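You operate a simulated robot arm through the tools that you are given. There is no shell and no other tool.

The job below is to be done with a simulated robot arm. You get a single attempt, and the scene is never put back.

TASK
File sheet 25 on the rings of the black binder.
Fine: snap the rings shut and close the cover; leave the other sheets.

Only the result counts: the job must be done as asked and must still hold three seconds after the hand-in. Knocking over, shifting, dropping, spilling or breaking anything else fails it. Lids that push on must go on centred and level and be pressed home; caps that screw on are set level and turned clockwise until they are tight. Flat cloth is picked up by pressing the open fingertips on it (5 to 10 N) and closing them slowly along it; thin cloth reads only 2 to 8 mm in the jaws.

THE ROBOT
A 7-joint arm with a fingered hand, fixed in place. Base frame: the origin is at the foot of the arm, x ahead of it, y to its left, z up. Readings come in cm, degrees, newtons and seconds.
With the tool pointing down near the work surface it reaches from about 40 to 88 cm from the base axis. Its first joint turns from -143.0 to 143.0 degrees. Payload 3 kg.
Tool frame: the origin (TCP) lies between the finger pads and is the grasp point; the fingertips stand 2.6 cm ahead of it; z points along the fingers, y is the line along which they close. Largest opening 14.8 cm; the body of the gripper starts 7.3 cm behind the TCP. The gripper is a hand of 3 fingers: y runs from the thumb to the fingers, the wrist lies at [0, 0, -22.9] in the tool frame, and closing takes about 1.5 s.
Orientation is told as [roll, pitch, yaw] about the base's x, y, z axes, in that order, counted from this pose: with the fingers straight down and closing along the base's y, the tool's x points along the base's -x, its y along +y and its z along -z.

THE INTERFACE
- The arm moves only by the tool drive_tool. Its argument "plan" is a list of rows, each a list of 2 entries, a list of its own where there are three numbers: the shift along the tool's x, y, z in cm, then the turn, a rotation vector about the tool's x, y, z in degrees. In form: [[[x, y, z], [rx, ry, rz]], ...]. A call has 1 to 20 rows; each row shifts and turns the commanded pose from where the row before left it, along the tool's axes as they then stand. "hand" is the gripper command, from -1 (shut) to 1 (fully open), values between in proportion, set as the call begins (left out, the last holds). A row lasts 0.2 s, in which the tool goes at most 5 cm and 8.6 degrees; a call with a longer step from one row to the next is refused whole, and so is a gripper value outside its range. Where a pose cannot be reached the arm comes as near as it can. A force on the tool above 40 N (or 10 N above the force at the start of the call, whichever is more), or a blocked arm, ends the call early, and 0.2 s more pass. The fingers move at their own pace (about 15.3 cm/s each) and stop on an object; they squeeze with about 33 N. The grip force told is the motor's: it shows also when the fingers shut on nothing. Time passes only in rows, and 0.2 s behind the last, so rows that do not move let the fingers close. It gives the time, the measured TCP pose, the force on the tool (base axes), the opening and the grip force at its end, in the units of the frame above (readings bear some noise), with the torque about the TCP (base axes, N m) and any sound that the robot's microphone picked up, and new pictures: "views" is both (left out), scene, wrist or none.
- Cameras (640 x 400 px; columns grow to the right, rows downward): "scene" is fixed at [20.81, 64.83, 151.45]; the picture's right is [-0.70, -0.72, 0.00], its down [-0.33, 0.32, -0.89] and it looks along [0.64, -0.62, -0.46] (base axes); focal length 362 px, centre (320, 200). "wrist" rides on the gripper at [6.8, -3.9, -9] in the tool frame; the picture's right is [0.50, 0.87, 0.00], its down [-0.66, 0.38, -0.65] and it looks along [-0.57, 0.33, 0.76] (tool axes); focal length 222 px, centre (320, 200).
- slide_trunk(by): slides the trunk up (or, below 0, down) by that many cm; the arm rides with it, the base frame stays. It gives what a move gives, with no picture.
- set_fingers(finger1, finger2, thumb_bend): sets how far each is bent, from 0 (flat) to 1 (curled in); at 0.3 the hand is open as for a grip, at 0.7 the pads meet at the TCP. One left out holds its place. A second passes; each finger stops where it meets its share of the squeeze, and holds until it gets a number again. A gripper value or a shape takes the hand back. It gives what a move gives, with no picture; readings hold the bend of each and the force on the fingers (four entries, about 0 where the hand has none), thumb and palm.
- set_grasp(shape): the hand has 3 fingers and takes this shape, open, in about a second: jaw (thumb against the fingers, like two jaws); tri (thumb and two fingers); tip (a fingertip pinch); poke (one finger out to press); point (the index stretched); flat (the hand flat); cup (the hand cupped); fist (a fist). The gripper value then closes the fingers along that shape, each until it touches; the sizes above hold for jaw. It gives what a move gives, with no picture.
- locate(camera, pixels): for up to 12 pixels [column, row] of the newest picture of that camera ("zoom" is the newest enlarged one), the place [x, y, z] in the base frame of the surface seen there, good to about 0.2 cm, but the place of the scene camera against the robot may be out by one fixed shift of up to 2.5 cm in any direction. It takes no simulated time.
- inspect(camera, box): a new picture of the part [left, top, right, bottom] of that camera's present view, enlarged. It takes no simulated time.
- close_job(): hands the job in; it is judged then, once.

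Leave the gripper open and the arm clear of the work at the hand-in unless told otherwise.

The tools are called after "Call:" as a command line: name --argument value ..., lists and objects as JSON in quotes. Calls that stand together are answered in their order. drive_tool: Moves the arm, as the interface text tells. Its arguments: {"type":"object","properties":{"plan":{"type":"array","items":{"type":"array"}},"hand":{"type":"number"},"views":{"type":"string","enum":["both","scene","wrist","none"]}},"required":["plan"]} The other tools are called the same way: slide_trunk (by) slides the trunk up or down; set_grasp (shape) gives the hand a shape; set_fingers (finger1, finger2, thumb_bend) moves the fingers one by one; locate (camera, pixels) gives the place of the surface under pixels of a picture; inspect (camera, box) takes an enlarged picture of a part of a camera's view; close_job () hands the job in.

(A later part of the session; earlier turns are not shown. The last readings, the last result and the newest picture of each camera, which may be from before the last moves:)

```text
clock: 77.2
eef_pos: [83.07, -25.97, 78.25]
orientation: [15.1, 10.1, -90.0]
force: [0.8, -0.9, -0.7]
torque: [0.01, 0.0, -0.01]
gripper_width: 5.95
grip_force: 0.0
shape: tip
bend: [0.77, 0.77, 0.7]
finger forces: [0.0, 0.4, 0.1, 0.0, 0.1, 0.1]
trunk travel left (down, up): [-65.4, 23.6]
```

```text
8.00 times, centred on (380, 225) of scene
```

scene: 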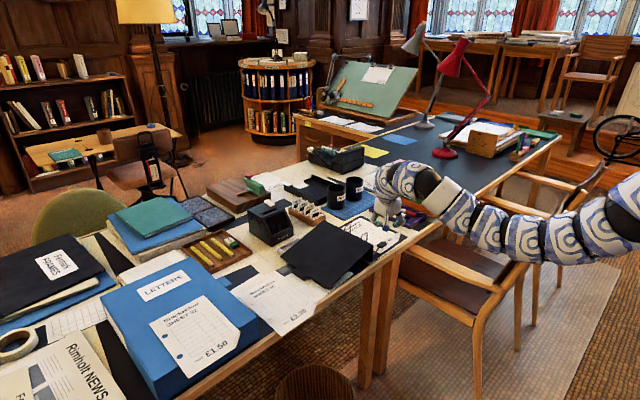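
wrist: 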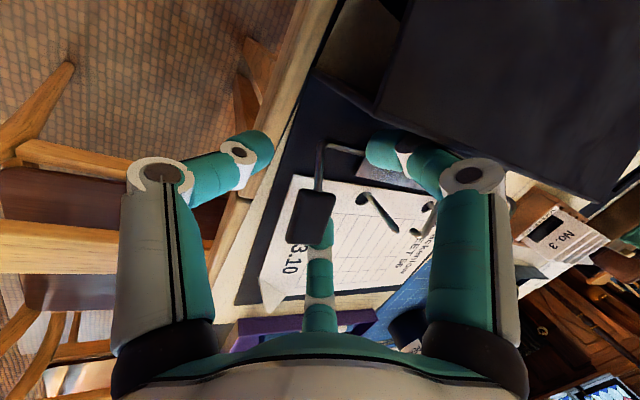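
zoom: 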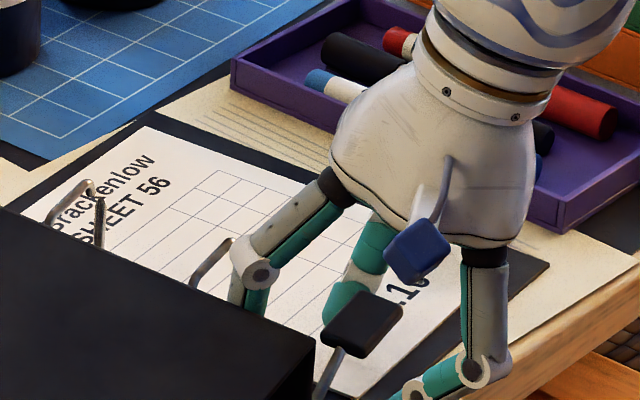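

The lever sagged back onto finger 2, so it must be carried further before it will stay. I close the fingers under the paddle again to raise it.

Call:
drive_tool --plan '[[[0, 0, 0], [0, 0, 0]], [[0, 0, 0], [0, 0, 0]], [[0, 0, 0], [0, 0, 0]], [[0, 0, 0], [0, 0, 0]], [[0, 0, 0], [0, 0, 0]], [[0, 0, 0], [0, 0, 0]]]' --hand -0.75 --views "wrist"

Call:
inspect --camera "wrist" --box '[220, 100, 540, 300]'

Call:
inspect --camera "scene" --box '[345, 200, 415, 250]'

```text
clock: 78.6
eef_pos: [83.05, -26.04, 78.28]
orientation: [15.0, 10.2, -90.1]
force: [0.2, -1.5, -0.2]
torque: [-0.01, 0.0, 0.01]
gripper_width: 1.87
grip_force: 0.0
shape: tip
bend: [0.74, 0.74, 0.7]
finger forces: [0.1, 0.2, 0.1, 0.1, 0.1, 0.0]
trunk travel left (down, up): [-65.4, 23.6]
```

wrist: 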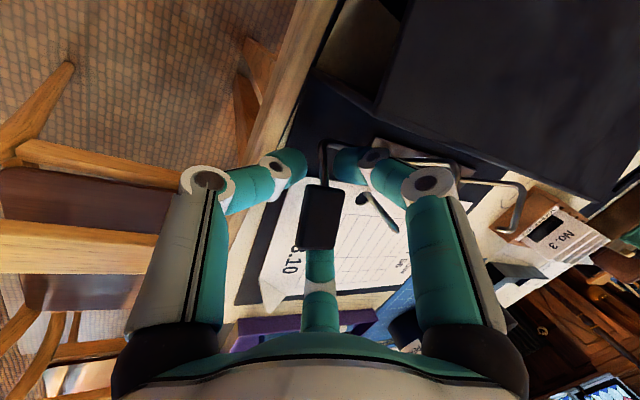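

```text
2.00 times, centred on (380, 200) of wrist
```

zoom: 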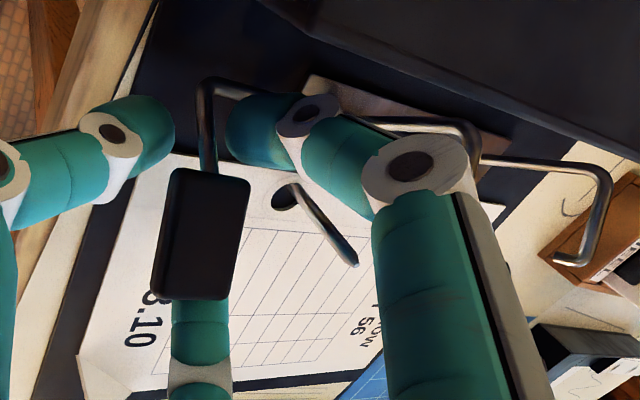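

```text
8.00 times, centred on (380, 225) of scene
```

zoom: 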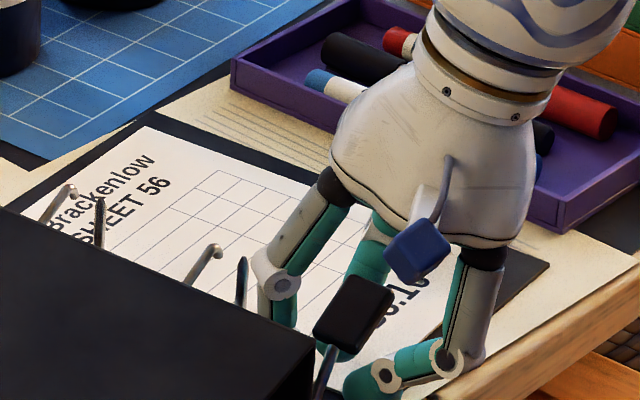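

The lever is raised again with nearly no force. I measure the posts, shaft and paddle in their present places before pushing the lever further.

Call:
locate --camera "zoom" --pixels '[[283, 200], [320, 225], [352, 260], [208, 120], [203, 90], [240, 90], [205, 180], [205, 235], [200, 290], [475, 150], [610, 190], [575, 262]]'

Call:
locate --camera "wrist" --pixels '[[322, 265], [320, 280], [297, 165], [345, 160], [360, 175], [420, 185], [330, 70], [360, 100], [272, 300], [370, 40]]'

```text
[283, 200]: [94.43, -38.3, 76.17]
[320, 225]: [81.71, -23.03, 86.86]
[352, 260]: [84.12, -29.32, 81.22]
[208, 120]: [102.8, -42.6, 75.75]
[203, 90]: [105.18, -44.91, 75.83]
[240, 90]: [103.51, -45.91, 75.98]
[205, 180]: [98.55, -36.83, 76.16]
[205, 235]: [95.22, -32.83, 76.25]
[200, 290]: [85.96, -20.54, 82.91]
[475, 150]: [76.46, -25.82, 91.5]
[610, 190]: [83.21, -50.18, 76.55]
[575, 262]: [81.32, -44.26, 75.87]
```

```text
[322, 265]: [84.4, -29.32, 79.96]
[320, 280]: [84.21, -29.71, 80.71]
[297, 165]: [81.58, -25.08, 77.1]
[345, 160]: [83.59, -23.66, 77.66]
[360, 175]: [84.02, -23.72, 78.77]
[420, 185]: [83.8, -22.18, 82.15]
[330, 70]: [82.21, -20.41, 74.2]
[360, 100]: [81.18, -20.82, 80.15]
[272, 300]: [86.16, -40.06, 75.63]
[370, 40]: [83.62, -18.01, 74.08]
```

The zoom picture used there was the scene's; I repeat the readings with wrist pixels.

Call:
locate --camera "wrist" --pixels '[[361.5, 200], [380, 212.5], [396, 230], [324, 160], [321.5, 145], [341, 146], [322.5, 190], [322.5, 217.5], [320, 243], [457.5, 175], [525, 195], [507.5, 231]]'

```text
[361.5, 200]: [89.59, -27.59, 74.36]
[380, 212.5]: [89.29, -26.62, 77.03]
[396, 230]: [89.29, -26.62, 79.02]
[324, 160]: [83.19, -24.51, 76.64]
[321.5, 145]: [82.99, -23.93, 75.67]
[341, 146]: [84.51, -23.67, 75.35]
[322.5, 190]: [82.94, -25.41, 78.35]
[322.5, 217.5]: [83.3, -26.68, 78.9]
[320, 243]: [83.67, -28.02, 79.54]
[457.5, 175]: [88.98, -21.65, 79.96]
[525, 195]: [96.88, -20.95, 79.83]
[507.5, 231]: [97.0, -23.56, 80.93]
```

The posts are now at y=-26.65 with the lever's axis at y≈-23.35 and the lever at about 33°. I push the paddle on along its arc, +y and up, by 1.5 cm in small steps, watching the forces.

Call:
drive_tool --plan '[[[0.553, 0.067, -0.249], [0, 0, 0]], [[0.553, 0.067, -0.249], [0, 0, 0]], [[0.553, 0.067, -0.249], [0, 0, 0]], [[0, 0, 0], [0, 0, 0]]]' --views "wrist"

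Call:
inspect --camera "wrist" --box '[220, 100, 540, 300]'

Call:
inspect --camera "scene" --box '[345, 200, 415, 250]'

```text
clock: 79.6
eef_pos: [83.14, -24.54, 79.46]
orientation: [15.1, 10.0, -90.0]
force: [-0.4, -0.1, -2.0]
torque: [0.02, 0.02, -0.02]
gripper_width: 1.82
grip_force: 0.0
shape: tip
bend: [0.73, 0.74, 0.7]
finger forces: [2.7, 0.0, 0.0, 0.0, 0.8, 0.0]
trunk travel left (down, up): [-65.4, 23.6]
```

wrist: 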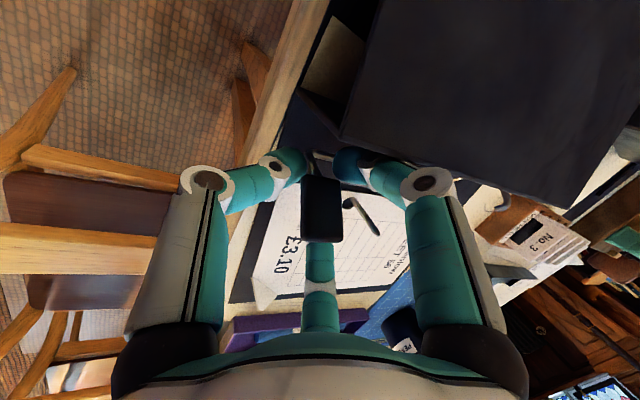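

```text
2.00 times, centred on (380, 200) of wrist
```

zoom: 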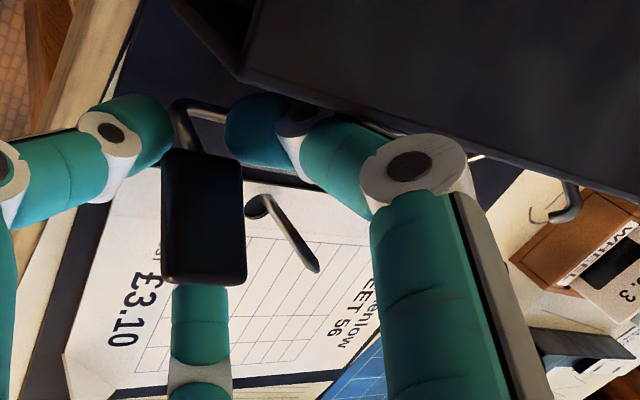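

```text
8.00 times, centred on (380, 225) of scene
```

zoom: 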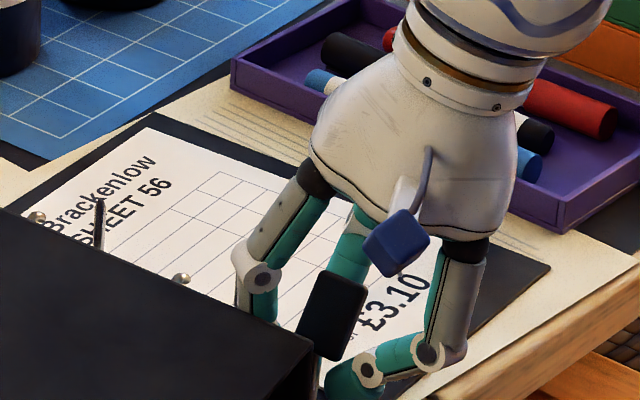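

The hoops now lean all the way to the spine side and the paddle stands steeply. I loosen the fingers a little to see if the lever stays there.

Call:
drive_tool --plan '[[[0, 0, 0], [0, 0, 0]], [[0, 0, 0], [0, 0, 0]], [[0, 0, 0], [0, 0, 0]]]' --hand -0.5 --views "wrist"

Call:
inspect --camera "wrist" --box '[220, 100, 540, 300]'

Call:
inspect --camera "scene" --box '[345, 200, 415, 250]'

```text
clock: 80.4
eef_pos: [83.17, -24.38, 79.47]
orientation: [15.0, 10.1, -90.0]
force: [0.0, -1.4, 0.4]
torque: [0.06, -0.04, -0.02]
gripper_width: 3.62
grip_force: 0.0
shape: tip
bend: [0.76, 0.76, 0.7]
finger forces: [2.5, 0.0, 0.0, 0.0, 0.0, 0.0]
trunk travel left (down, up): [-65.4, 23.6]
```

wrist: 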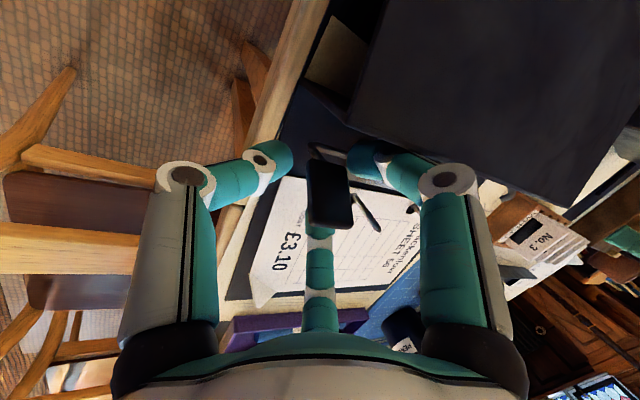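

```text
2.00 times, centred on (380, 200) of wrist
```

zoom: 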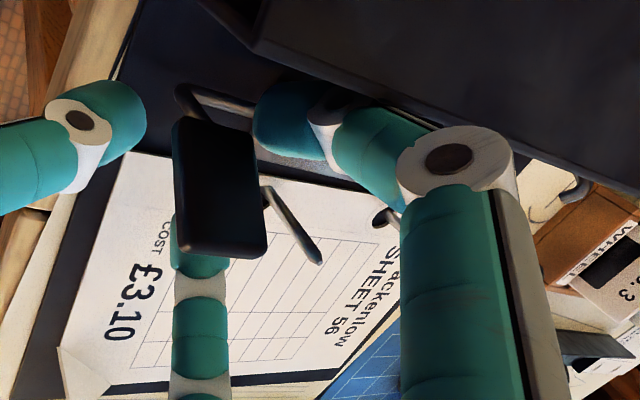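

```text
8.00 times, centred on (380, 225) of scene
```

zoom: 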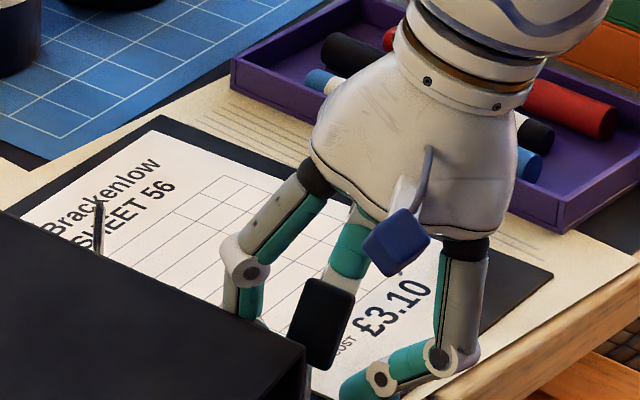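

The lever went on by itself to nearly upright, so it has snapped to its open position; the posts stand free. Finger 1 touches something with 2.5 N, so I back off slightly to -y and then go straight up.

Call:
drive_tool --plan '[[[-0.4, 0.02, -0.07], [0, 0, 0]], [[-0.3, 0.01, -0.05], [0, 0, 0]], [[0, 0, 0], [0, 0, 0]]]' --hand -0.4 --views "wrist"

Call:
inspect --camera "wrist" --box '[220, 100, 540, 300]'

```text
clock: 81.2
eef_pos: [83.14, -25.16, 79.24]
orientation: [15.0, 10.1, -90.0]
force: [-0.6, 1.2, 0.0]
torque: [0.02, -0.03, 0.02]
gripper_width: 4.41
grip_force: 0.1
shape: tip
bend: [0.77, 0.76, 0.7]
finger forces: [0.0, 0.0, 0.0, 0.0, 0.0, 0.1]
trunk travel left (down, up): [-65.4, 23.6]
```

wrist: 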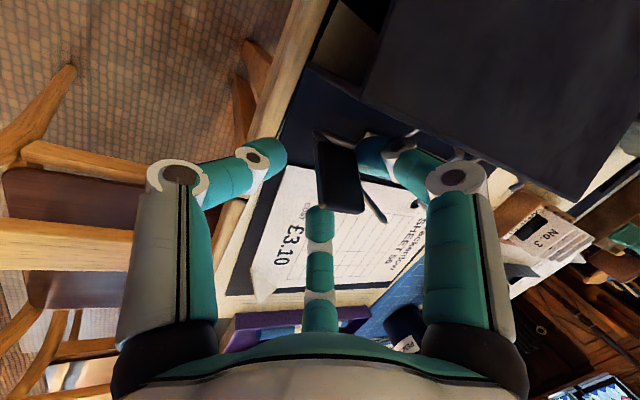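

```text
2.00 times, centred on (380, 200) of wrist
```

zoom: 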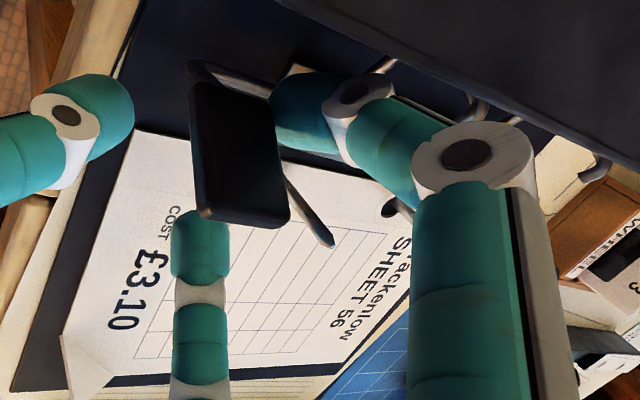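

All forces are zero and the lever stands by itself. I rise straight up 9 cm.

Call:
drive_tool --plan '[[[0.17, 0.26, -0.95], [0, 0, 0]], [[0.17, 0.26, -0.95], [0, 0, 0]], [[0.26, 0.38, -1.43], [0, 0, 0]], [[0.26, 0.38, -1.43], [0, 0, 0]], [[0.35, 0.51, -1.9], [0, 0, 0]], [[0.35, 0.51, -1.9], [0, 0, 0]]]'

Call:
inspect --camera "wrist" --box '[240, 0, 540, 190]'

Call:
inspect --camera "scene" --box '[270, 180, 430, 290]'

```text
clock: 82.6
eef_pos: [83.1, -25.15, 88.34]
orientation: [15.0, 10.1, -90.0]
force: [0.3, 0.8, 0.1]
torque: [0.0, -0.04, 0.04]
gripper_width: 4.39
grip_force: 0.2
shape: tip
bend: [0.77, 0.76, 0.7]
finger forces: [0.0, 0.0, 0.0, 0.0, 0.0, 0.1]
trunk travel left (down, up): [-65.4, 23.6]
```

scene: 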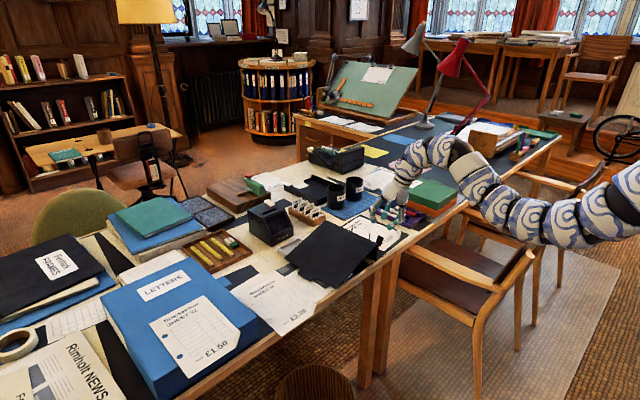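
wrist: 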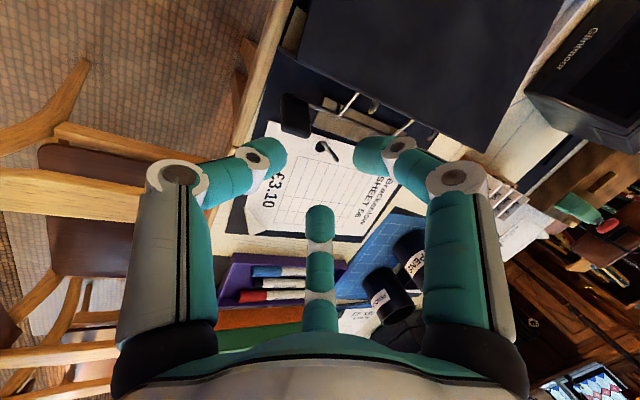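

```text
2.11 times, centred on (390, 95) of wrist
```

zoom: 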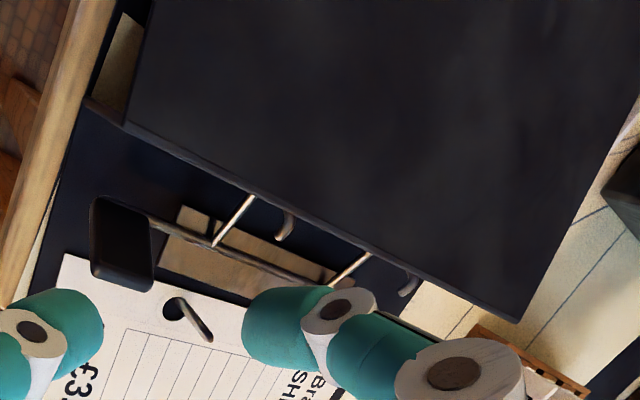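

```text
3.64 times, centred on (350, 235) of scene
```

zoom: 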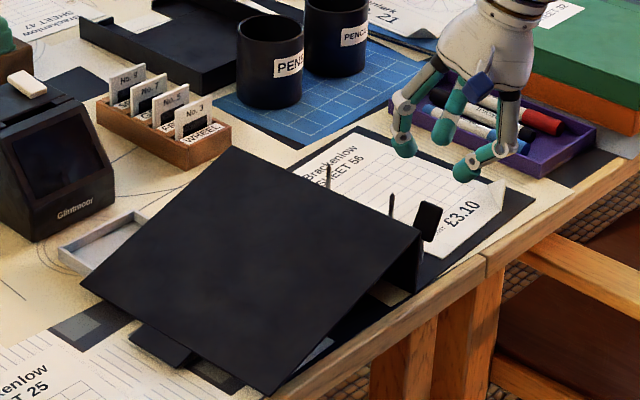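

The lever is upright, the hoops lie back toward the spine, and the posts stand free. I shift the hand 6 cm to -y and up so that both posts are unobstructed in the wrist view.

Call:
drive_tool --plan '[[[-1.8, 0.35, -1.3], [0, 0, 0]], [[-1.8, 0.35, -1.3], [0, 0, 0]], [[-1.8, 0.35, -1.3], [0, 0, 0]]]' --views "wrist"

Call:
inspect --camera "wrist" --box '[260, 20, 460, 170]'

```text
clock: 83.4
eef_pos: [83.26, -31.35, 91.24]
orientation: [15.0, 10.1, -89.9]
force: [0.0, 0.0, 0.6]
torque: [0.04, 0.0, 0.0]
gripper_width: 4.41
grip_force: 0.1
shape: tip
bend: [0.77, 0.76, 0.7]
finger forces: [0.1, 0.1, 0.0, 0.0, 0.1, 0.0]
trunk travel left (down, up): [-65.4, 23.6]
```

wrist: 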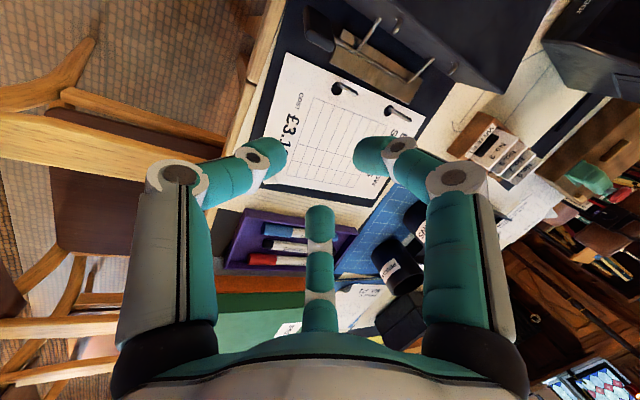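

```text
2.67 times, centred on (360, 95) of wrist
```

zoom: 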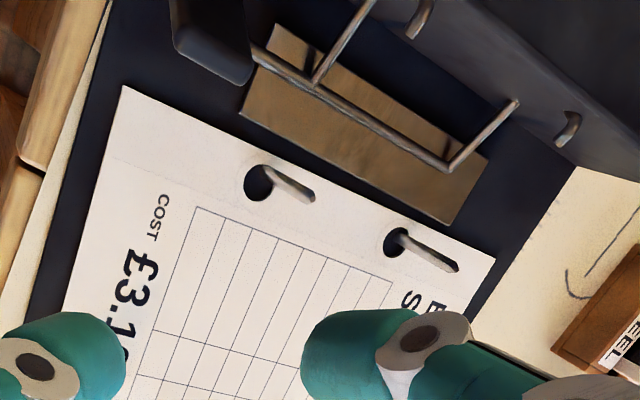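

Both posts and holes are clear now: tips at zoom (308,196) and (453,265), holes at (258,183) and (397,240). I locate them together with the sheet's and binder's edges.

Call:
locate --camera "zoom" --pixels '[[306, 195], [285, 183], [270, 178], [252, 186], [452, 264], [425, 248], [408, 238], [392, 243], [126, 92], [485, 262], [318, 85], [510, 105]]'

Call:
locate --camera "zoom" --pixels '[[300, 190], [446, 260], [450, 167], [370, 5], [568, 120], [210, 40], [575, 170], [108, 8], [160, 95], [480, 300], [230, 5], [420, 25]]'

```text
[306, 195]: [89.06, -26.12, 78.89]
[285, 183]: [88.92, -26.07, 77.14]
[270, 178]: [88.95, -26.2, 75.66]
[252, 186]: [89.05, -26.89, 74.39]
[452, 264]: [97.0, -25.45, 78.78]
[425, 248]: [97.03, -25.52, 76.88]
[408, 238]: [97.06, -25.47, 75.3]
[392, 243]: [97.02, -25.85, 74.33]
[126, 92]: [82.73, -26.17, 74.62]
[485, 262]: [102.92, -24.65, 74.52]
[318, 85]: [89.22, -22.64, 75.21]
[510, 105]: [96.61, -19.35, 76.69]
```

```text
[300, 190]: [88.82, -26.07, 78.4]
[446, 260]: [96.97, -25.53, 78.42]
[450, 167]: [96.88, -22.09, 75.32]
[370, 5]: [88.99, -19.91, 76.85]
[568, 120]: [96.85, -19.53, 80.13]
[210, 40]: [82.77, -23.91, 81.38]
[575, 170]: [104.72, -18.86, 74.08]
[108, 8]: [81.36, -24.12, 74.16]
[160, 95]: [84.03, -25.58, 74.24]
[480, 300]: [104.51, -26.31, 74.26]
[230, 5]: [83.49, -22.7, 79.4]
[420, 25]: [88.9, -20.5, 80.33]
```

The posts are at (88.95, -26.1) and (97.03, -25.5), with their tips at z≈79.2; the binder is turned about 4°. Now I go to look at SHEET 25: moving at z≈91 across to about (73, 22).

Call:
drive_tool --plan '[[[4.43, -1.02, 0.536], [0, 0, 0]], [[4.43, -1.02, 0.536], [0, 0, 0]], [[4.43, -1.02, 0.536], [0, 0, 0]], [[4.43, -1.02, 0.536], [0, 0, 0]], [[4.43, -1.02, 0.536], [0, 0, 0]], [[4.43, -1.02, 0.536], [0, 0, 0]], [[4.43, -1.02, 0.536], [0, 0, 0]], [[4.43, -1.02, 0.536], [0, 0, 0]], [[4.43, -1.02, 0.536], [0, 0, 0]], [[4.43, -1.02, 0.536], [0, 0, 0]], [[4.43, -1.02, 0.536], [0, 0, 0]], [[4.43, -1.02, 0.536], [0, 0, 0]]]'

Call:
inspect --camera "wrist" --box '[200, 40, 480, 230]'

```text
clock: 86.0
eef_pos: [72.91, 22.88, 91.52]
orientation: [15.0, 10.1, -90.0]
force: [-0.7, -0.5, -0.1]
torque: [0.01, 0.03, 0.03]
gripper_width: 4.39
grip_force: 0.1
shape: tip
bend: [0.77, 0.76, 0.7]
finger forces: [0.0, 0.0, 0.0, 0.0, 0.0, 0.0]
trunk travel left (down, up): [-65.4, 23.6]
```

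scene: 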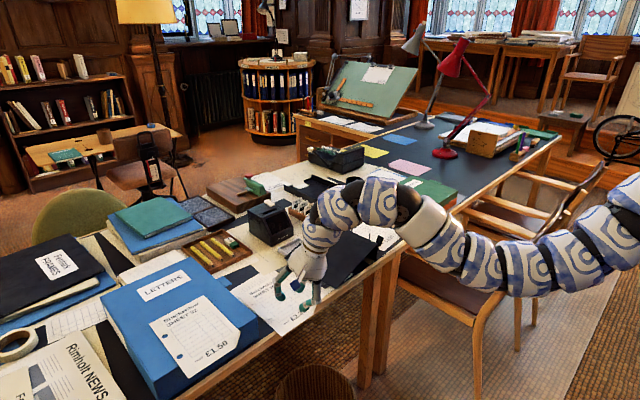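
wrist: 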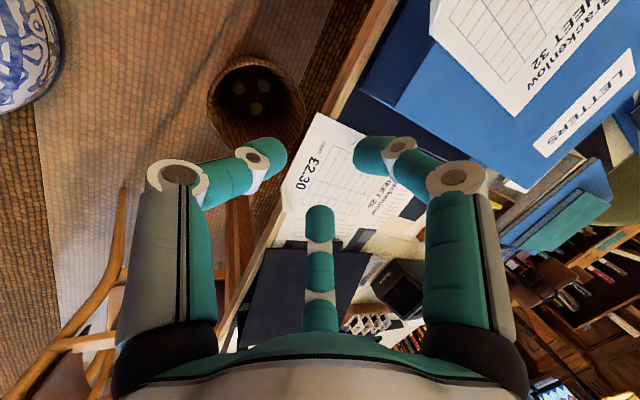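

```text
2.11 times, centred on (340, 135) of wrist
```

zoom: 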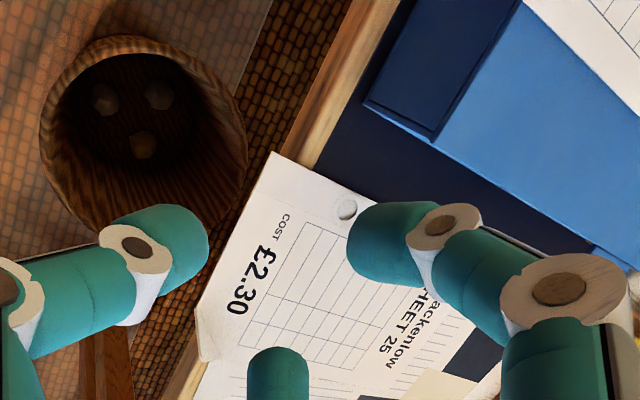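

SHEET 25's near edge seems to overhang the table edge (zoom (270,155) to (200,310)), with the turned-up corner near zoom (205,335). I shift the camera to see the entire sheet.

Call:
drive_tool --plan '[[[2.5, -0.4, -2.6], [0, 0, 0]], [[2.5, -0.4, -2.6], [0, 0, 0]], [[2.5, -0.4, -2.6], [0, 0, 0]]]' --views "wrist"

Call:
inspect --camera "wrist" --box '[220, 80, 460, 250]'

```text
clock: 86.8
eef_pos: [69.62, 29.13, 99.99]
orientation: [14.9, 10.0, -90.0]
force: [-0.5, 0.6, -1.0]
torque: [0.02, -0.02, -0.01]
gripper_width: 4.41
grip_force: 0.1
shape: tip
bend: [0.77, 0.76, 0.7]
finger forces: [0.1, 0.0, 0.1, 0.0, 0.1, 0.0]
trunk travel left (down, up): [-65.4, 23.6]
```

wrist: 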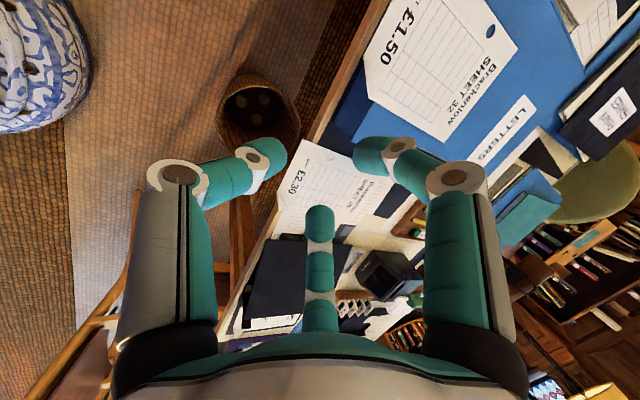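

```text
2.35 times, centred on (340, 165) of wrist
```

zoom: 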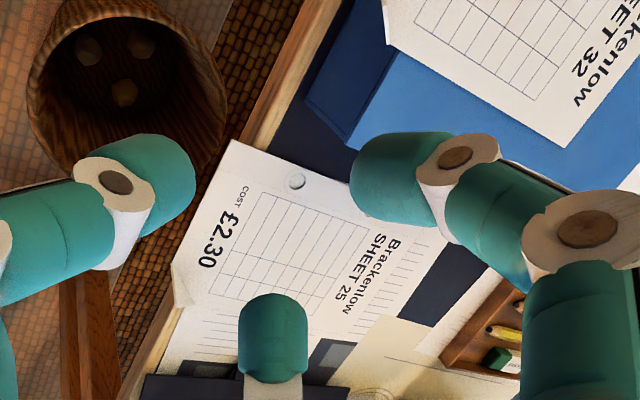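

I locate SHEET 25's corners, hole and the table edge from this view.

Call:
locate --camera "zoom" --pixels '[[236, 145], [297, 181], [345, 190], [178, 265], [184, 300], [205, 308], [195, 300], [300, 330], [275, 110], [250, 150], [175, 300], [440, 240]]'

Call:
inspect --camera "wrist" --box '[270, 130, 350, 220]'

```text
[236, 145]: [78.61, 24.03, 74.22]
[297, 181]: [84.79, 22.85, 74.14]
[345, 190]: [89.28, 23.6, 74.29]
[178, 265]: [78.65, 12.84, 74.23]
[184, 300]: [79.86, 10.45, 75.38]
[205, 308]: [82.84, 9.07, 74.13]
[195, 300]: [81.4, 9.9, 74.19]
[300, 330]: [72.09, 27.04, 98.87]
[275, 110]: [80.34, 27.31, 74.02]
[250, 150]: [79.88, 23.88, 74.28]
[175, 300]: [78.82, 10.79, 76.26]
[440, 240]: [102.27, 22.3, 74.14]
```

```text
4.44 times, centred on (310, 175) of wrist
```

zoom: 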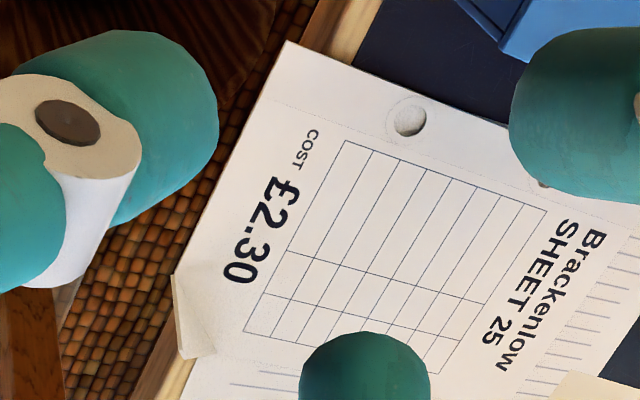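

SHEET 25 overhangs the table edge (x≈80) by 1.4 cm: its near edge is at x=78.6, its left edge at y≈24.05, hole 1 at (84.8, 22.85). I shift the camera to see hole 2 as well.

Call:
drive_tool --plan '[[[1.31, 2.52, 0.91], [0, 0, 0]], [[1.31, 2.52, 0.91], [0, 0, 0]], [[1.31, 2.52, 0.91], [0, 0, 0]]]' --views "wrist"

Call:
inspect --camera "wrist" --box '[250, 120, 410, 240]'

```text
clock: 87.6
eef_pos: [77.78, 33.01, 99.82]
orientation: [15.0, 10.0, -90.0]
force: [0.1, -0.9, -0.2]
torque: [0.0, 0.01, 0.01]
gripper_width: 4.4
grip_force: 0.1
shape: tip
bend: [0.77, 0.76, 0.7]
finger forces: [0.0, 0.0, 0.0, 0.0, 0.1, 0.1]
trunk travel left (down, up): [-65.4, 23.6]
```

wrist: 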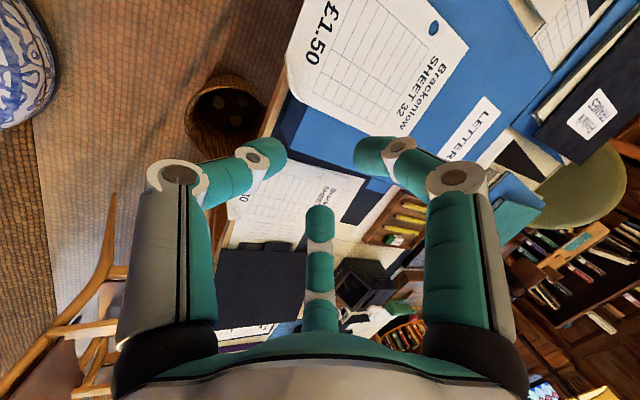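

```text
3.33 times, centred on (330, 180) of wrist
```

zoom: 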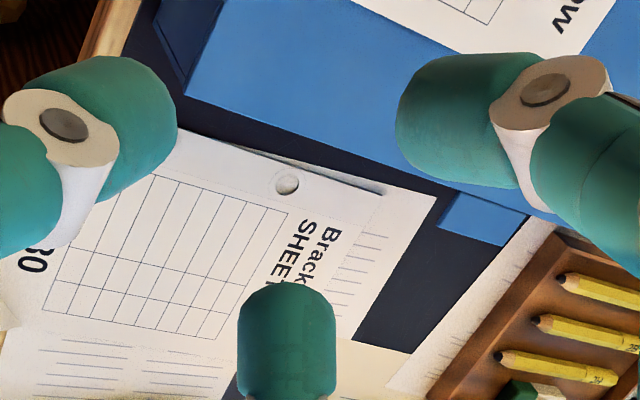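

Hole 2 is at zoom (288,184) and the far-left corner at (380,192). I locate them.

Call:
locate --camera "zoom" --pixels '[[288, 184], [278, 180], [299, 188], [288, 175], [287, 193], [380, 193], [260, 150], [200, 140], [350, 230], [340, 330], [320, 172], [100, 330]]'

Call:
inspect --camera "scene" --box '[215, 250, 345, 345]'

```text
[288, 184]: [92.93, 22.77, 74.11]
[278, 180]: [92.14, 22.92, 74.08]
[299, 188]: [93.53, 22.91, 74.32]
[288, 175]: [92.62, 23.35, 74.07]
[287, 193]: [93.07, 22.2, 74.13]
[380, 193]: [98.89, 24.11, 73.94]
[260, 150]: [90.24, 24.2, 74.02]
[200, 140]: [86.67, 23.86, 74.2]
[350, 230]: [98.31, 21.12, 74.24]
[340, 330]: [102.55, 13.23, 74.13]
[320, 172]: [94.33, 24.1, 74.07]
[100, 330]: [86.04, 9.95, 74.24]
```

```text
4.21 times, centred on (280, 298) of scene
```

zoom: 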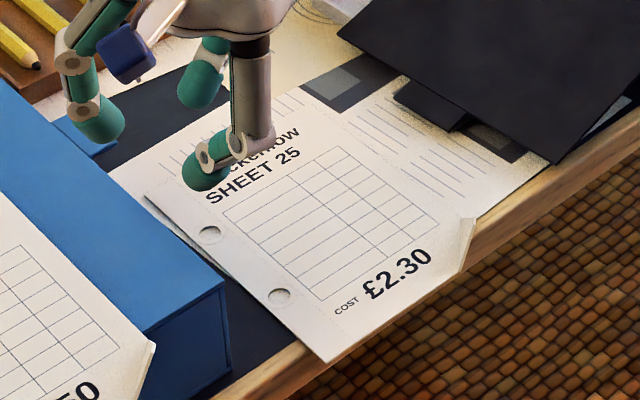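

Hole 2 is at (92.85, 22.8), so the sheet lies square to the table with holes 8.06 cm apart. I'll pinch the overhanging near edge at its middle (y≈16.5), thumb below: first I turn the tool back to horizontal up here.

Call:
drive_tool --plan '[[[0, 0, 0], [0, -4.83, -1.3]], [[0, 0, 0], [0, -4.83, -1.3]], [[0, 0, 0], [-8.33, 0, 0]], [[0, 0, 0], [-8.33, 0, 0]], [[0, 0, 0], [-8.33, 0, 0]], [[0, 0, 0], [-8.33, 0, 0]], [[0, 0, 0], [-8.33, 0, 0]], [[0, 0, 0], [-8.33, 0, 0]], [[0, 0, 0], [-8.33, 0, 0]], [[0, 0, 0], [-8.33, 0, 0]], [[0, 0, 0], [-8.33, 0, 0]], [[0, 0, 0], [0, 0, 0]]]' --hand -0.6 --views "scene"

```text
clock: 90.2
eef_pos: [77.83, 32.94, 99.95]
orientation: [90.2, 0.1, -89.9]
force: [0.5, -0.1, 0.3]
torque: [-0.01, -0.01, -0.01]
gripper_width: 2.97
grip_force: 0.2
shape: tip
bend: [0.75, 0.75, 0.7]
finger forces: [0.0, 0.0, 0.0, 0.0, 0.0, 0.0]
trunk travel left (down, up): [-65.4, 23.6]
```

scene: 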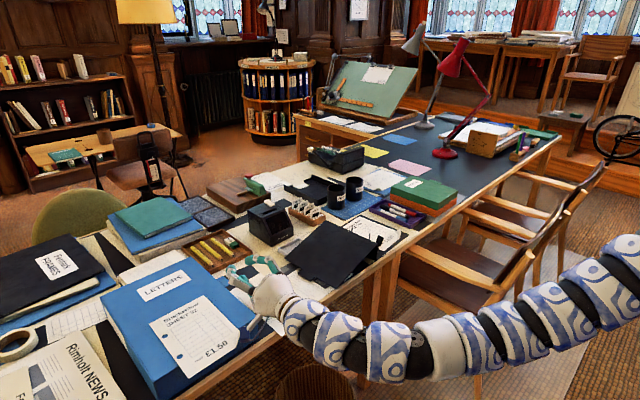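

Horizontal now. I back off to x≈69, then go down in front of the table to (69, 16.5, 74.3).

Call:
drive_tool --plan '[[[0, 0, -4.4], [0, 0, 0]], [[0, 0, -4.4], [0, 0, 0]], [[-2.34, -3.66, 0], [0, 0, 0]], [[-2.34, -3.66, 0], [0, 0, 0]], [[-2.34, -3.66, 0], [0, 0, 0]], [[-2.34, -3.66, 0], [0, 0, 0]], [[-2.34, -3.66, 0], [0, 0, 0]], [[-2.34, -3.66, 0], [0, 0, 0]], [[-2.36, -3.66, 0], [0, 0, 0]], [[0, 0, 0], [0, 0, 0]]]'

Call:
inspect --camera "wrist" --box '[150, 50, 500, 250]'

Call:
inspect --camera "scene" --box '[200, 240, 400, 380]'

```text
clock: 92.4
eef_pos: [68.96, 16.51, 74.17]
orientation: [90.0, 0.1, -90.0]
force: [-0.3, 0.6, 0.2]
torque: [-0.03, 0.04, 0.01]
gripper_width: 2.99
grip_force: 0.0
shape: tip
bend: [0.75, 0.75, 0.7]
finger forces: [0.1, 0.0, 0.0, 0.0, 0.0, 0.0]
trunk travel left (down, up): [-65.4, 23.6]
```

scene: 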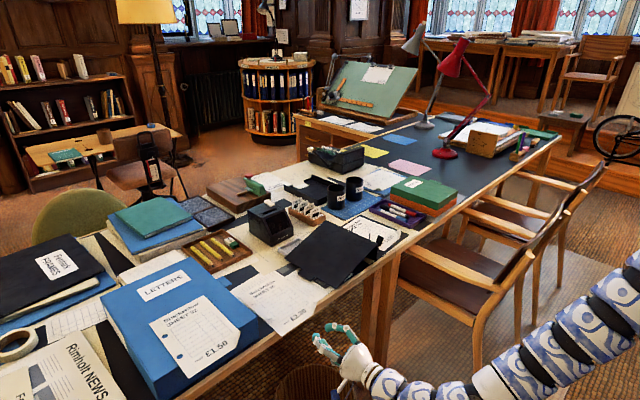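
wrist: 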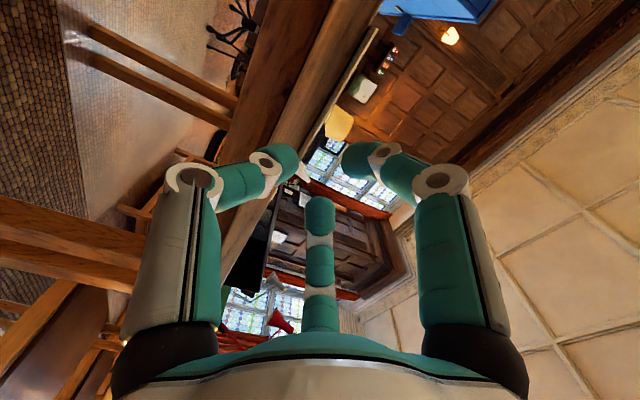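

```text
1.83 times, centred on (325, 150) of wrist
```

zoom: 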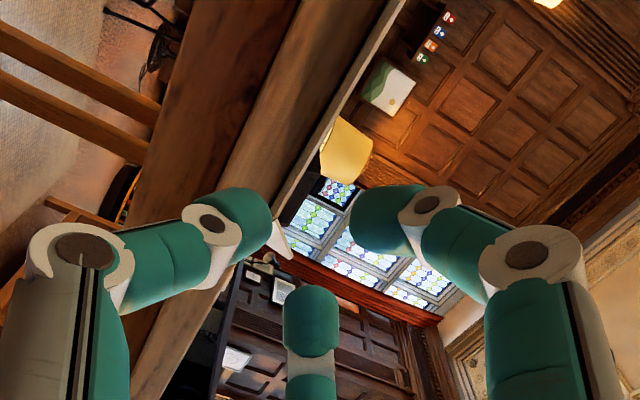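

```text
2.86 times, centred on (300, 310) of scene
```

zoom: 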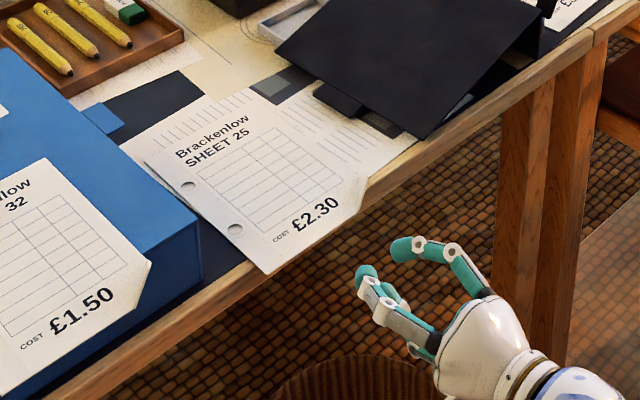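

The thumb will pass under the overhang and the fingers over it. I move forward to TCP x≈76.9, with y≈17.3 to keep clear of the turned-up corner.

Call:
drive_tool --plan '[[[0.4, 0, 1.6], [0, 0, 0]], [[0.4, 0, 1.6], [0, 0, 0]], [[0, 0, 1.6], [0, 0, 0]], [[0, 0, 1.6], [0, 0, 0]], [[0, 0, 1.0], [0, 0, 0]], [[0, 0, 0.5], [0, 0, 0]], [[0, 0, 0], [0, 0, 0]]]'

Call:
inspect --camera "scene" --box '[230, 260, 350, 350]'

Call:
inspect --camera "wrist" --box '[200, 50, 450, 230]'

```text
clock: 94.0
eef_pos: [76.83, 17.31, 74.2]
orientation: [90.0, 0.1, -89.9]
force: [0.1, 0.6, 0.1]
torque: [0.02, 0.01, -0.04]
gripper_width: 2.98
grip_force: 0.1
shape: tip
bend: [0.75, 0.75, 0.7]
finger forces: [0.0, 0.0, 0.1, 0.0, 0.0, 0.0]
trunk travel left (down, up): [-65.4, 23.6]
```

scene: 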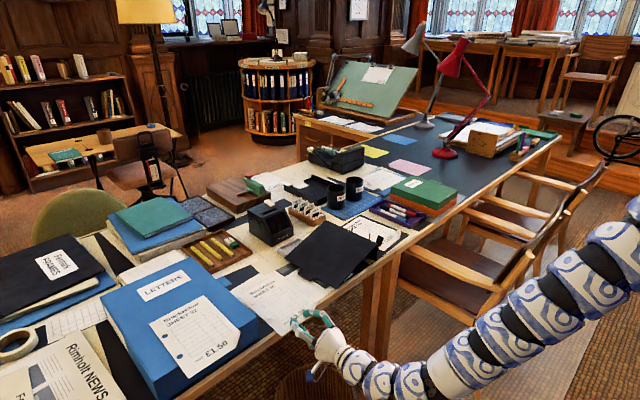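
wrist: 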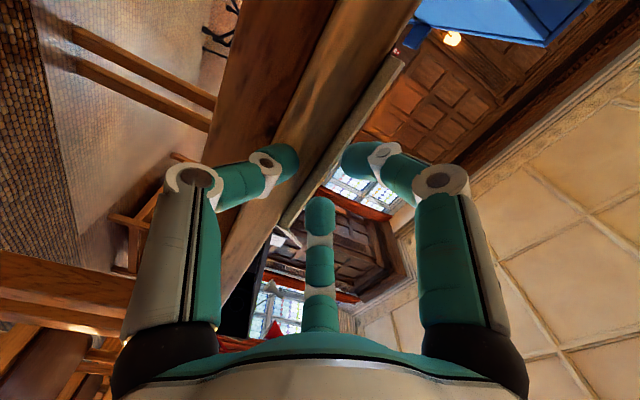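

```text
4.44 times, centred on (290, 305) of scene
```

zoom: 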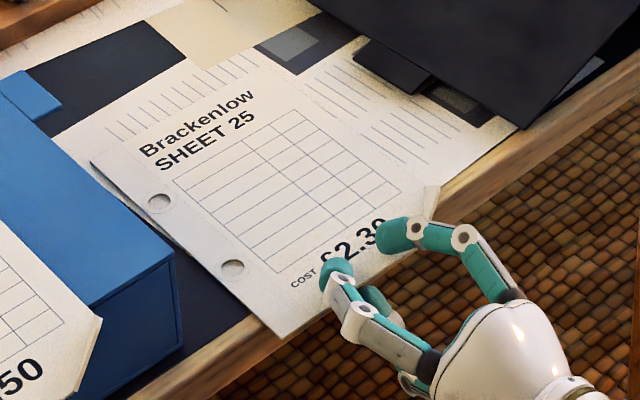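

```text
2.22 times, centred on (325, 140) of wrist
```

zoom: 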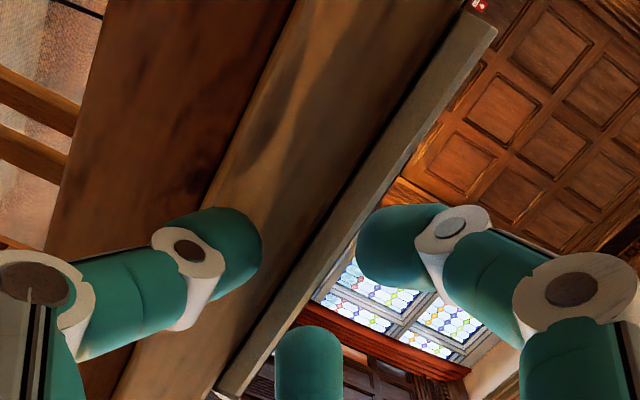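

The overhanging strip of the sheet lies between thumb and fingers, no contact yet. I close the hand on it.

Call:
drive_tool --plan '[[[0, 0, 0], [0, 0, 0]], [[0, 0, 0], [0, 0, 0]], [[0, 0, 0], [0, 0, 0]], [[0, 0, 0], [0, 0, 0]], [[0, 0, 0], [0, 0, 0]], [[0, 0, 0], [0, 0, 0]], [[0, 0, 0], [0, 0, 0]]]' --hand -1

Call:
inspect --camera "scene" --box '[230, 260, 350, 350]'

Call:
inspect --camera "wrist" --box '[200, 50, 450, 230]'

```text
clock: 95.6
eef_pos: [76.87, 17.28, 74.19]
orientation: [90.0, 0.2, -90.0]
force: [-0.2, 0.4, 0.1]
torque: [-0.01, 0.02, 0.04]
gripper_width: 0.14
grip_force: 32.8
shape: tip
bend: [0.72, 0.72, 0.7]
finger forces: [0.0, 0.0, 0.1, 0.0, 30.6, 0.0]
trunk travel left (down, up): [-65.4, 23.6]
```

scene: 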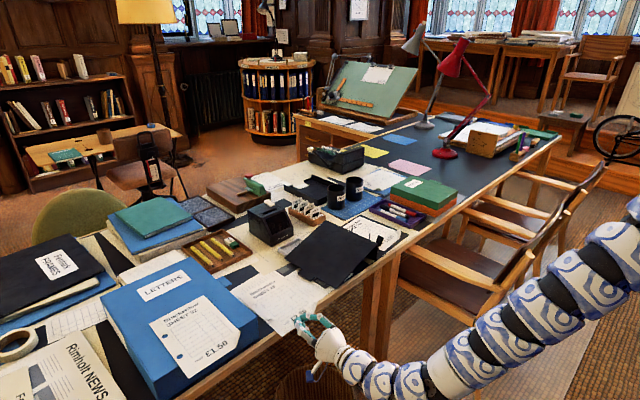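
wrist: 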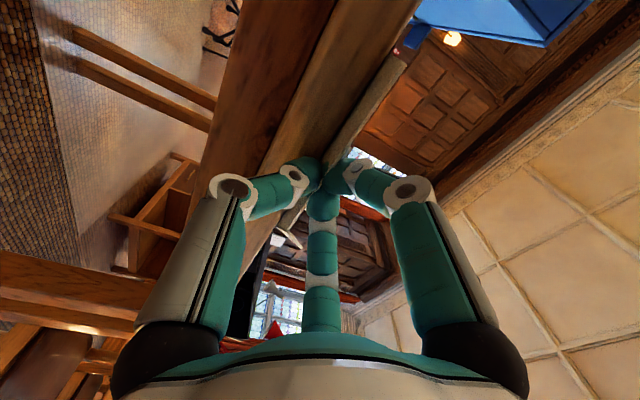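

```text
4.44 times, centred on (290, 305) of scene
```

zoom: 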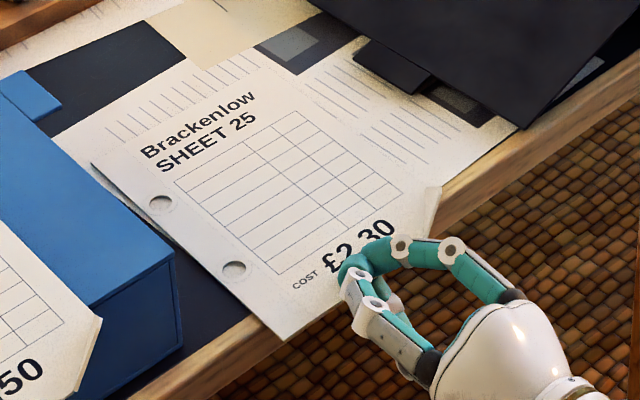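

```text
2.22 times, centred on (325, 140) of wrist
```

zoom: 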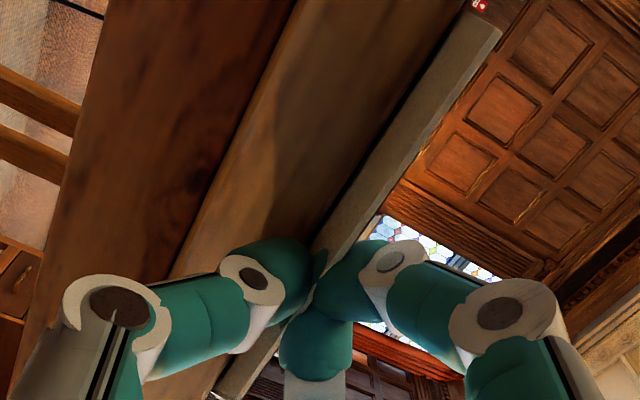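

The sheet's edge seems gripped (thumb 30 N). I lift by 1.5 cm and look whether the whole sheet rises.

Call:
drive_tool --plan '[[[0, 0.5, 0], [0, 0, 0]], [[0, 0.5, 0], [0, 0, 0]], [[0, 0.5, 0], [0, 0, 0]], [[0, 0, 0], [0, 0, 0]]]'

Call:
inspect --camera "scene" --box '[220, 240, 360, 350]'

```text
clock: 96.6
eef_pos: [76.93, 17.28, 75.73]
orientation: [89.9, 0.1, -90.0]
force: [-0.4, 1.1, -0.2]
torque: [0.0, 0.05, -0.03]
gripper_width: 0.14
grip_force: 33.1
shape: tip
bend: [0.72, 0.72, 0.7]
finger forces: [0.0, 0.1, 0.1, 0.1, 30.6, 0.0]
trunk travel left (down, up): [-65.4, 23.6]
```

scene: 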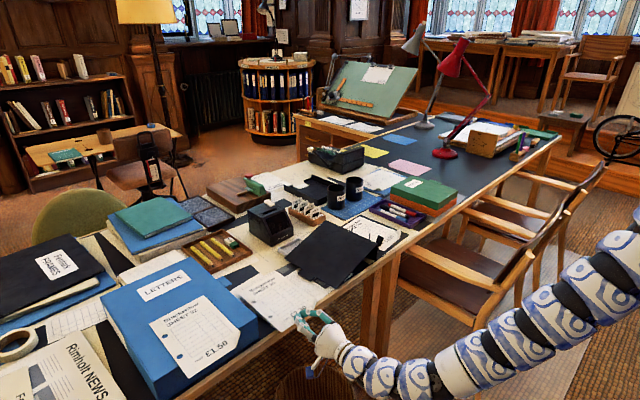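
wrist: 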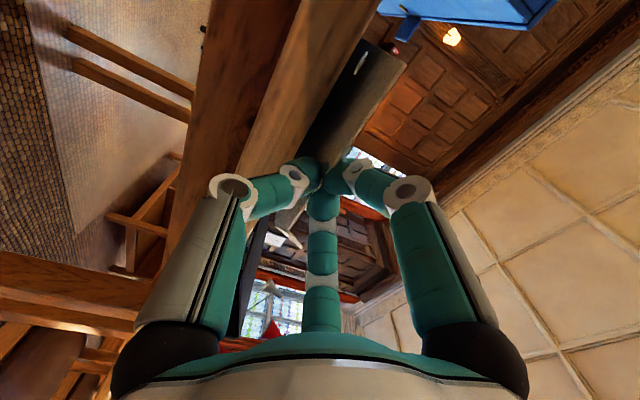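

```text
3.64 times, centred on (290, 295) of scene
```

zoom: 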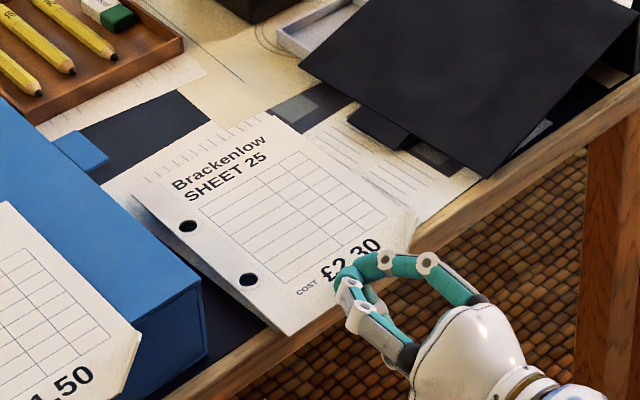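

The sheet comes up flat and rigid with both holes visible. I lift it further, straight up by 18 cm at moderate speed.

Call:
drive_tool --plan '[[[0, 1.5, 0], [0, 0, 0]], [[0, 2.5, 0], [0, 0, 0]], [[0, 2.5, 0], [0, 0, 0]], [[0, 2.5, 0], [0, 0, 0]], [[0, 2.5, 0], [0, 0, 0]], [[0, 2.5, 0], [0, 0, 0]], [[0, 2.5, 0], [0, 0, 0]], [[0, 1.5, 0], [0, 0, 0]]]'

Call:
inspect --camera "scene" --box '[220, 200, 400, 330]'

```text
clock: 98.4
eef_pos: [76.89, 17.36, 93.8]
orientation: [90.0, 0.2, -90.1]
force: [-0.2, 0.1, 0.1]
torque: [-0.01, 0.02, -0.01]
gripper_width: 0.13
grip_force: 33.1
shape: tip
bend: [0.72, 0.72, 0.7]
finger forces: [0.1, 0.0, 0.0, 0.1, 30.9, 0.0]
trunk travel left (down, up): [-65.4, 23.6]
```

scene: 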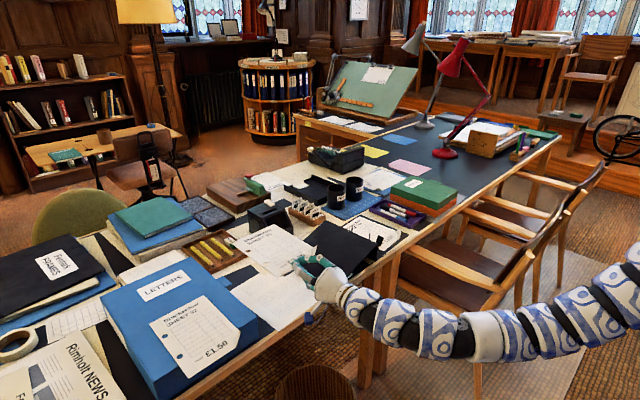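
wrist: 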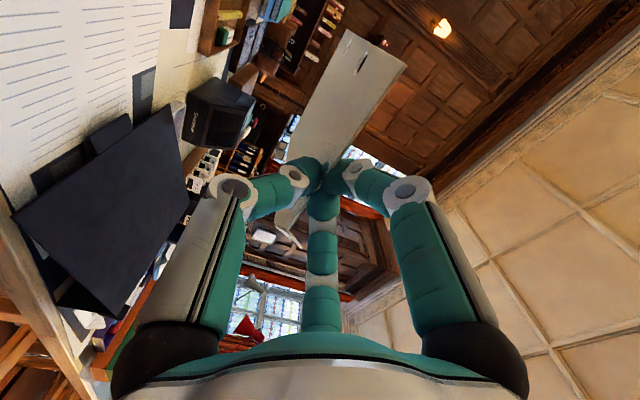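

```text
3.08 times, centred on (310, 265) of scene
```

zoom: 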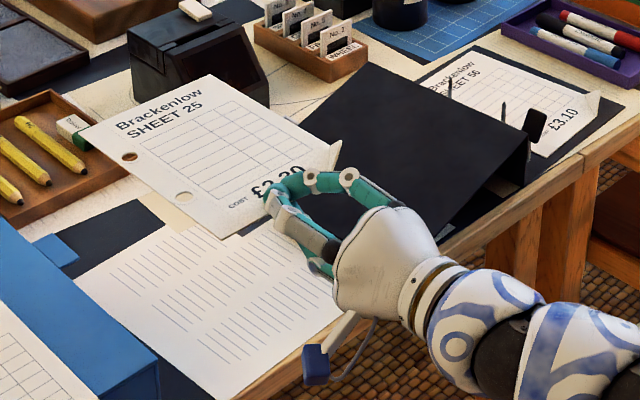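

The sheet is held flat and firmly. I locate its corners and around its holes to see how it lies in the hand.

Call:
locate --camera "zoom" --pixels '[[219, 236], [84, 131], [212, 77], [325, 165], [195, 205], [176, 190], [140, 162], [121, 150], [185, 204], [184, 188], [131, 163], [130, 150]]'

```text
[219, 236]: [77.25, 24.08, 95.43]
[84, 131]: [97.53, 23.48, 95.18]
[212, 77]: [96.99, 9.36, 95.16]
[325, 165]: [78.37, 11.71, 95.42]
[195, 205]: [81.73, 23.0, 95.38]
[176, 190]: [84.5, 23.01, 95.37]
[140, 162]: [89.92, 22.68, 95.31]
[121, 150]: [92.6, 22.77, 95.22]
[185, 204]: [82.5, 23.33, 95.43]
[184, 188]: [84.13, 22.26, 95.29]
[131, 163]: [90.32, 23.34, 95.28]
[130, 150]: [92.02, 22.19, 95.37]
```

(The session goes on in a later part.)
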